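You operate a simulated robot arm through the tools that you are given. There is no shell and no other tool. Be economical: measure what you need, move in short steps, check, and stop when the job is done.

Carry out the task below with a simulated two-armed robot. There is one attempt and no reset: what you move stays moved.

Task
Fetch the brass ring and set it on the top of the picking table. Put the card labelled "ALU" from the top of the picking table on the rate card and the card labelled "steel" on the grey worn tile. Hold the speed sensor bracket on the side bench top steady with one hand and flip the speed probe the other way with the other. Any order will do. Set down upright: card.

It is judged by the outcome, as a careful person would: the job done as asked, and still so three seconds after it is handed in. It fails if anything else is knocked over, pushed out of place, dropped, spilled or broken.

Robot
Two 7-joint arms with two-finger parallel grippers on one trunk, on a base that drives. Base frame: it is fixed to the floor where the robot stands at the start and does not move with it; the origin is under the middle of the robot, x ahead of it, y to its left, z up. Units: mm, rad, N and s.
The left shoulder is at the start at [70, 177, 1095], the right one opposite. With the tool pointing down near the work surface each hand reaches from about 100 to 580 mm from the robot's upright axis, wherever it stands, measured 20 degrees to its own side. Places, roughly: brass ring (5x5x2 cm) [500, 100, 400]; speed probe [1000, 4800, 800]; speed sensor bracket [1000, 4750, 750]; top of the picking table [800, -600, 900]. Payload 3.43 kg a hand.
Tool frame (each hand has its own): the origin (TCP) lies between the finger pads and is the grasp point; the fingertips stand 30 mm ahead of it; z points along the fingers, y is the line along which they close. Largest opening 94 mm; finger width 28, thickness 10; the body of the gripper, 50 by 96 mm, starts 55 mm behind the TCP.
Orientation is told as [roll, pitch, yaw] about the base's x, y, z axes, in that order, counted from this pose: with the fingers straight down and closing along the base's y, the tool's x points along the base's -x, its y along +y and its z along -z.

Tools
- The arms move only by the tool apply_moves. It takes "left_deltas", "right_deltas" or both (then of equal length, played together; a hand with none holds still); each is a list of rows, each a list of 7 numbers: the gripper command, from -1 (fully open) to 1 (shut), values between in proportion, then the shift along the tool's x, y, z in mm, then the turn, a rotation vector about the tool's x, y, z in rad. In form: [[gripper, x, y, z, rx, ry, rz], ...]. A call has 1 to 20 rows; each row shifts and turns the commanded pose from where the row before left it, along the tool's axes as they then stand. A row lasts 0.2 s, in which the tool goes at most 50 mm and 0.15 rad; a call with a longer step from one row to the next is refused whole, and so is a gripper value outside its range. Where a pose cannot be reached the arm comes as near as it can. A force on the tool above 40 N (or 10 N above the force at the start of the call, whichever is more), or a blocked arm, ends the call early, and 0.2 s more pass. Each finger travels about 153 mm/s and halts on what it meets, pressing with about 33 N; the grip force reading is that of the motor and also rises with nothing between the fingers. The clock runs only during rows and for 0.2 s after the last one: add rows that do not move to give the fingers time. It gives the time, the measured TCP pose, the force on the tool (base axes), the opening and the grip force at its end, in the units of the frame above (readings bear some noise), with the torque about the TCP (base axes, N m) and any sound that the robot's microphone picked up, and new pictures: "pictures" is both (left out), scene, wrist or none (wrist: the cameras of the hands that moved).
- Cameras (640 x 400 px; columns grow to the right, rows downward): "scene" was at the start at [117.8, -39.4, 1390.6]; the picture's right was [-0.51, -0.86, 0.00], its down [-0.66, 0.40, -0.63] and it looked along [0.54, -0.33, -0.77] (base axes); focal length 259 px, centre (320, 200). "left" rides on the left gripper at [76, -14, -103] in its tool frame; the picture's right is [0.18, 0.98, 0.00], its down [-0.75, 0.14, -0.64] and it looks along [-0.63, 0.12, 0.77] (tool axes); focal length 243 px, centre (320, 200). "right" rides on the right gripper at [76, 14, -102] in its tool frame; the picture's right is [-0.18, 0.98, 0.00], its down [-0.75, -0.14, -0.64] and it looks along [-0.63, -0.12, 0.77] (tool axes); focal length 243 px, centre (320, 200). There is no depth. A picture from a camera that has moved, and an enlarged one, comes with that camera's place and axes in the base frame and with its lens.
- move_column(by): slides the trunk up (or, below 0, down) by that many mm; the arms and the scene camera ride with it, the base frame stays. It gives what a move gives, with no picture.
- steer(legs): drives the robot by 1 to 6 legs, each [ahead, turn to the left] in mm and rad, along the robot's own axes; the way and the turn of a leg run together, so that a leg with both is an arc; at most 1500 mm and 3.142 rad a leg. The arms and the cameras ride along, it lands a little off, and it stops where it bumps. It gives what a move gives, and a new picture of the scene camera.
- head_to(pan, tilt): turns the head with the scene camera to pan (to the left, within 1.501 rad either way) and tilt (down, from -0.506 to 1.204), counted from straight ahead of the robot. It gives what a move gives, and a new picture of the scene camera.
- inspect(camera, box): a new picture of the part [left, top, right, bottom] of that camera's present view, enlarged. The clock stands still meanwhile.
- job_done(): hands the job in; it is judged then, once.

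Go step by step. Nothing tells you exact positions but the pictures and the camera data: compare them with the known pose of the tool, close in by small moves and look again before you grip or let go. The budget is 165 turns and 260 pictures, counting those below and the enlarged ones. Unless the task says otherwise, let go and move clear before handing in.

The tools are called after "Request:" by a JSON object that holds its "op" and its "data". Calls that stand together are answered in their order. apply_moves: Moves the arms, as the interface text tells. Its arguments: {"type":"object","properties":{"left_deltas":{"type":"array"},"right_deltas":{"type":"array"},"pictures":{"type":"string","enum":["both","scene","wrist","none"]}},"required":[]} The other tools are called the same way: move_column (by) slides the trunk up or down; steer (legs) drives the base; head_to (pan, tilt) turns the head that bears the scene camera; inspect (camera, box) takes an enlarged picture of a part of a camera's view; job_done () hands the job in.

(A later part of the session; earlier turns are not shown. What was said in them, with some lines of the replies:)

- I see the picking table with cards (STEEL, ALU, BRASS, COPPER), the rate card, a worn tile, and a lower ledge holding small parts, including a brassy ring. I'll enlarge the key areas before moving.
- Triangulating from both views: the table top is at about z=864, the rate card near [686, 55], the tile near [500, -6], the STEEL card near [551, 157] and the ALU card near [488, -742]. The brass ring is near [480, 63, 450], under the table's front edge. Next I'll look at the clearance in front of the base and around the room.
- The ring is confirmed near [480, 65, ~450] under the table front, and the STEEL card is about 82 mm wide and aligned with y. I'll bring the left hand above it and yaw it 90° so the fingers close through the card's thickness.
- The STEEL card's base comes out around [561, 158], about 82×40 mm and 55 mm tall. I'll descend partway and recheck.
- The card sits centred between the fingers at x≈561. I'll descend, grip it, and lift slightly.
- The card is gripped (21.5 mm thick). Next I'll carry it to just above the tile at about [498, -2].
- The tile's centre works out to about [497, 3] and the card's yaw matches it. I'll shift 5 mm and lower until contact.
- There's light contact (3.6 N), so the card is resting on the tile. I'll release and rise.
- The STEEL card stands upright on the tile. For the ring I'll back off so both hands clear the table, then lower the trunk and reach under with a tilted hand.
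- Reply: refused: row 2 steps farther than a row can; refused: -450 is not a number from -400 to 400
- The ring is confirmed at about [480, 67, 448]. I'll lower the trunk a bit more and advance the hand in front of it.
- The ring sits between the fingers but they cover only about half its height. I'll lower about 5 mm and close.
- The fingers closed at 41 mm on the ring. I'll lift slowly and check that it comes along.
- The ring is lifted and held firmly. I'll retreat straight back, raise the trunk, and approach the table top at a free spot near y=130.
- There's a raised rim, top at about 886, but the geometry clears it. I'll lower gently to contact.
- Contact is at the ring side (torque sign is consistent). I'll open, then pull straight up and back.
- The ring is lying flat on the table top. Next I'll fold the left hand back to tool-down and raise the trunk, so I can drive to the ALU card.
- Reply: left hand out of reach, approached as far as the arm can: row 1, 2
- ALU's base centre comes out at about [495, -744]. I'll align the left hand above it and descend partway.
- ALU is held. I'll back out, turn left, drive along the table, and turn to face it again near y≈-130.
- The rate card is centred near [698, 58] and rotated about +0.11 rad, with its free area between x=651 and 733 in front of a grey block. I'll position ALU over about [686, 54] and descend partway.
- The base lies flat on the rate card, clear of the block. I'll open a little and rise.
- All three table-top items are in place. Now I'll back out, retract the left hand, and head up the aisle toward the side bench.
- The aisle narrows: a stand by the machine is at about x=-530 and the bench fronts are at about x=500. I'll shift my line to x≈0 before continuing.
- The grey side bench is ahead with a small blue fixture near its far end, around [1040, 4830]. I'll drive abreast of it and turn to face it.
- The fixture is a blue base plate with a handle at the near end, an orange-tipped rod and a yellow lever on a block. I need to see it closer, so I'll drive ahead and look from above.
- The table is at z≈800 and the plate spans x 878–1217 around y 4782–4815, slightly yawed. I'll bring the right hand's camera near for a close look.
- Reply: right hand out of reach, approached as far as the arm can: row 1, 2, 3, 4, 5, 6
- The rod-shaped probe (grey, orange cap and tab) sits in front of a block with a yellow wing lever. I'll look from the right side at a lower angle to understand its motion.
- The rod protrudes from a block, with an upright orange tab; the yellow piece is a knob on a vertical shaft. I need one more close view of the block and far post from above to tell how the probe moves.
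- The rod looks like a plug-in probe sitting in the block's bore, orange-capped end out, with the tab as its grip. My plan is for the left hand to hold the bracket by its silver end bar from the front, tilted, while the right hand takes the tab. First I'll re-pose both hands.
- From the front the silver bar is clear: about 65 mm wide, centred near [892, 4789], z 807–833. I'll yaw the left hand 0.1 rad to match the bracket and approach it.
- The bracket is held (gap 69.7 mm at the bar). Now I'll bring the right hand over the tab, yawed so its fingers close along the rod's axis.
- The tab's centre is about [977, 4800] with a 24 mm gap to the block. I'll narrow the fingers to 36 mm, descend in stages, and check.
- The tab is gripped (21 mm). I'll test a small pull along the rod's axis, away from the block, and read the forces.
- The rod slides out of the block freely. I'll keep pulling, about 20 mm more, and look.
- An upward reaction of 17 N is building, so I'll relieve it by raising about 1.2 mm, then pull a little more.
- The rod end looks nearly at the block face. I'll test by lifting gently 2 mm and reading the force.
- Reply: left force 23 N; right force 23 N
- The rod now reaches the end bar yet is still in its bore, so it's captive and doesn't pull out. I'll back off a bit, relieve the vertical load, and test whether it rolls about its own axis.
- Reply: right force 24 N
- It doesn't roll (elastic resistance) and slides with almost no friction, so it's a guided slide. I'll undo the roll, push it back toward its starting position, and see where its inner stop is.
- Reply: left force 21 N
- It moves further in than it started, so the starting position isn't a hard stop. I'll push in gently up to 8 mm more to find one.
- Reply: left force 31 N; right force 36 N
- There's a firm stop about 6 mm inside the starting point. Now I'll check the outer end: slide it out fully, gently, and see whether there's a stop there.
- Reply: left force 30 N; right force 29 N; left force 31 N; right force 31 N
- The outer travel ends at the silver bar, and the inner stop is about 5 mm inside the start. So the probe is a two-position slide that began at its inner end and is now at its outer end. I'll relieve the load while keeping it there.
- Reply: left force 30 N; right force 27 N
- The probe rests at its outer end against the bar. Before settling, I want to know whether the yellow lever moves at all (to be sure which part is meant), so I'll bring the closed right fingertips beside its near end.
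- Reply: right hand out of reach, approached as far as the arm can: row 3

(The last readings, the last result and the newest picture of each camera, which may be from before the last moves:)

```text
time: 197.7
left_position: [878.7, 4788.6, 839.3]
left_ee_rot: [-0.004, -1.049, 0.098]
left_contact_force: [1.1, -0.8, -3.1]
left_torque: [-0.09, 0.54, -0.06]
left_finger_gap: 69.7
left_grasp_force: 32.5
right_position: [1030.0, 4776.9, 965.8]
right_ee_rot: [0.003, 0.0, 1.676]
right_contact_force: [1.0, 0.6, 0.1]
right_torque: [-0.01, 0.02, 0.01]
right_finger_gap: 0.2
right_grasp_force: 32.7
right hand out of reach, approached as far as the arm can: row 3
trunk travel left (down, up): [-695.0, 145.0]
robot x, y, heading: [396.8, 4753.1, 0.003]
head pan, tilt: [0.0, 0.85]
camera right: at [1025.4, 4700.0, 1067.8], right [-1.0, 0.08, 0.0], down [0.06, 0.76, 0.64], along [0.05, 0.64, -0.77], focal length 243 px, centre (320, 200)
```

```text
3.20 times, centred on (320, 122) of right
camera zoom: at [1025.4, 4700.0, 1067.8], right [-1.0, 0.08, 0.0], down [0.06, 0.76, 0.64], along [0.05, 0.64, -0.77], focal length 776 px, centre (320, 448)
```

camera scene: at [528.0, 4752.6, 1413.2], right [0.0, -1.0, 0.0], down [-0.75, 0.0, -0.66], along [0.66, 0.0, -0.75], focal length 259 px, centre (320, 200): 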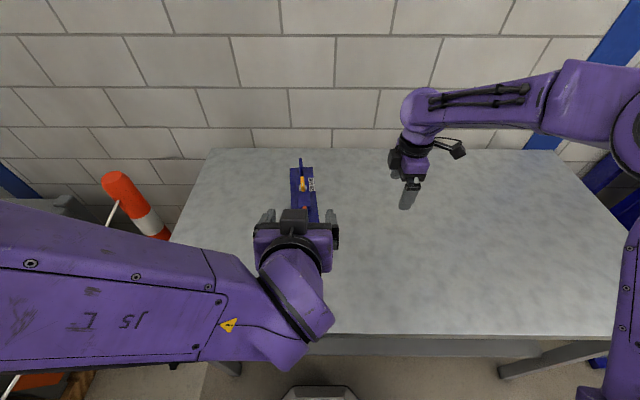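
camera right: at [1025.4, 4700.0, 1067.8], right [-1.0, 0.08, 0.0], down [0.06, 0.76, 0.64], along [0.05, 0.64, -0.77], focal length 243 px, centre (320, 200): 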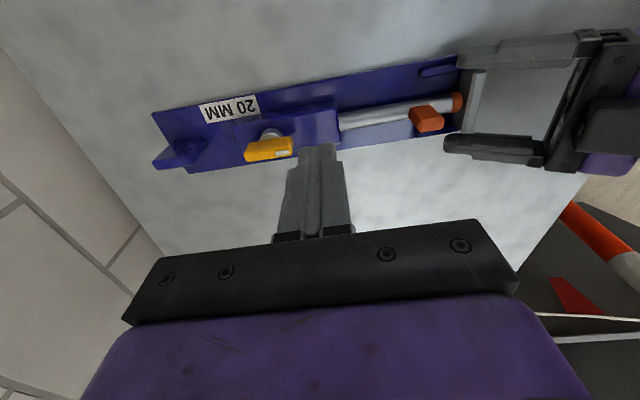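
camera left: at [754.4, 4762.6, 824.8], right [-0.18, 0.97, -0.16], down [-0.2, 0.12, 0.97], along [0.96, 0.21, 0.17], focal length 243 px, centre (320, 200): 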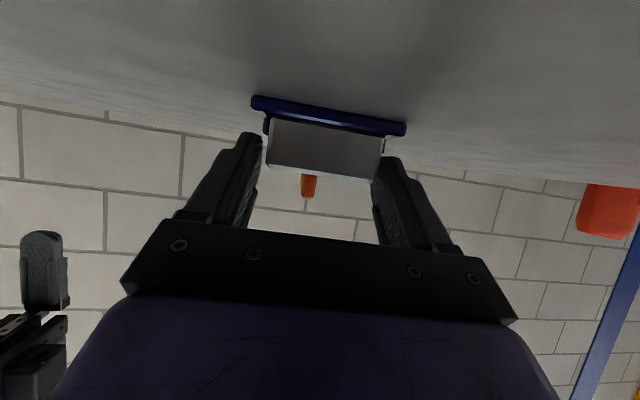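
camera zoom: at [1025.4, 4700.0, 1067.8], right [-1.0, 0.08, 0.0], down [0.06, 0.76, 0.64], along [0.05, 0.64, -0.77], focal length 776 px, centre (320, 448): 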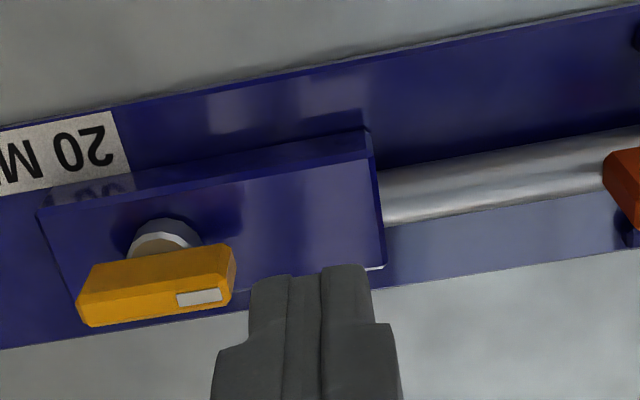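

The yellow part is just a symmetric turning knob, well off the stated probe position, so the orange-capped rod is the probe, and it's now at its other end. I'll withdraw the right hand without touching the knob, then release the bracket with the left.

Request:
{"op": "apply_moves", "data": {"right_deltas": [[0, 0, 0, -40, 0, 0, 0], [0, 40, 0, 0, 0, 0, 0], [0, 45, 0, 0, 0, 0, 0], [0, 45, 0, 0, 0, 0, 0], [0, 45, 0, 0, 0, 0, 0], [0, 0, 0, 0, 0, 0, 0]], "pictures": "none"}}

Request:
{"op": "apply_moves", "data": {"left_deltas": [[-0.55, 0, 0, 0, 0, 0, 0], [-0.7, 0, 0, 0, 0, 0, 0], [-0.8, 0, 0, 0, 0, 0, 0], [-0.8, 0, 0, 0, 0, 0, 0], [-0.8, 5, 0, -12, 0, 0, 0], [-0.8, 8, 0, -25, 0, 0, 0], [-0.8, 8, 0, -25, 0, 0, 0], [-0.8, 0, 0, -40, 0, 0, 0], [-0.8, 0, 0, 0, 0, 0, 0]], "pictures": "both"}}

Request:
{"op": "inspect", "data": {"camera": "scene", "box": [260, 140, 360, 260]}}

```text
time: 199.1
left_position: [879.7, 4789.2, 838.9]
left_ee_rot: [-0.005, -1.05, 0.1]
left_contact_force: [-1.0, -0.3, -4.9]
left_torque: [-0.02, 0.52, -0.08]
left_finger_gap: 69.8
left_grasp_force: 32.9
right_position: [1078.1, 4613.2, 1008.7]
right_ee_rot: [0.003, 0.002, 1.677]
right_contact_force: [-0.7, 0.4, 0.0]
right_torque: [0.0, 0.01, 0.02]
right_finger_gap: 46.9
right_grasp_force: 0.0
right hand out of reach, approached as far as the arm can: row 2, 3, 4, 5
trunk travel left (down, up): [-695.0, 145.0]
robot x, y, heading: [400.3, 4746.8, 0.003]
head pan, tilt: [0.0, 0.85]
```

```text
time: 201.1
left_position: [781.1, 4777.9, 874.9]
left_ee_rot: [-0.004, -1.051, 0.097]
left_contact_force: [0.1, -0.4, -0.6]
left_torque: [-0.05, -0.01, 0.0]
left_finger_gap: 84.4
left_grasp_force: 0.0
right_position: [1078.6, 4613.0, 1008.8]
right_ee_rot: [0.002, 0.002, 1.676]
right_contact_force: [0.0, -1.1, -0.5]
right_torque: [-0.02, 0.0, 0.0]
right_finger_gap: 47.1
right_grasp_force: 0.0
trunk travel left (down, up): [-695.0, 145.0]
robot x, y, heading: [399.0, 4751.5, 0.004]
head pan, tilt: [0.0, 0.85]
camera scene: at [528.3, 4751.6, 1413.1], right [0.0, -1.0, 0.0], down [-0.75, 0.0, -0.66], along [0.66, 0.0, -0.75], focal length 259 px, centre (320, 200)
camera left: at [656.5, 4752.5, 858.9], right [-0.19, 0.97, -0.16], down [-0.19, 0.12, 0.97], along [0.96, 0.21, 0.17], focal length 243 px, centre (320, 200)
```

scene: 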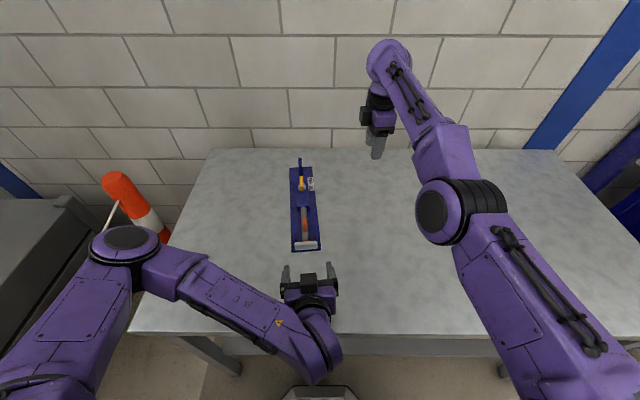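
left: 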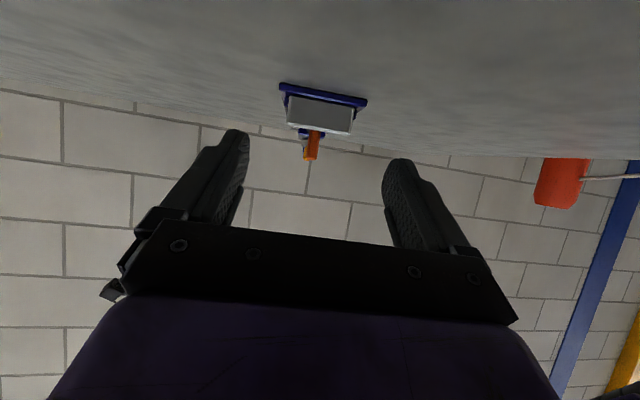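

```text
3.33 times, centred on (310, 200) of scene
camera zoom: at [528.3, 4751.6, 1413.1], right [0.0, -1.0, 0.0], down [-0.75, 0.0, -0.66], along [0.66, 0.0, -0.75], focal length 864 px, centre (353, 200)
```

zoom: 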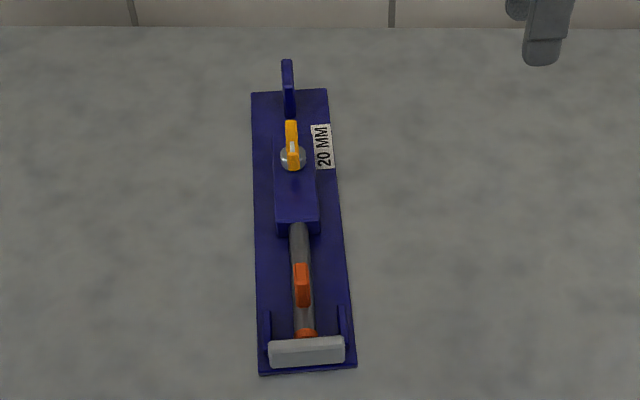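

The bracket is in place and the probe is at its opposite end, with both hands clear. The ring and the ALU and STEEL cards were set as asked, so I'm handing in.

Request:
{"op": "job_done", "data": {}}

```text
The job is handed in.
```

The ring and both cards are done, but I'm not certain the speed probe is flipped the way you meant.

- **Brass ring:** it lies flat on the picking table top.
- **Cards:** the ALU card stands upright on the rate card and the steel card stands upright on the grey worn tile.
- **Speed probe:** I held the bracket by its silver end bar and slid the orange-capped rod from near its inner stop out to the end bar. It wouldn't come out of the block or turn about its own axis, so I took "the other way" to mean the other end of its slide. I left the yellow knob on the bracket alone.
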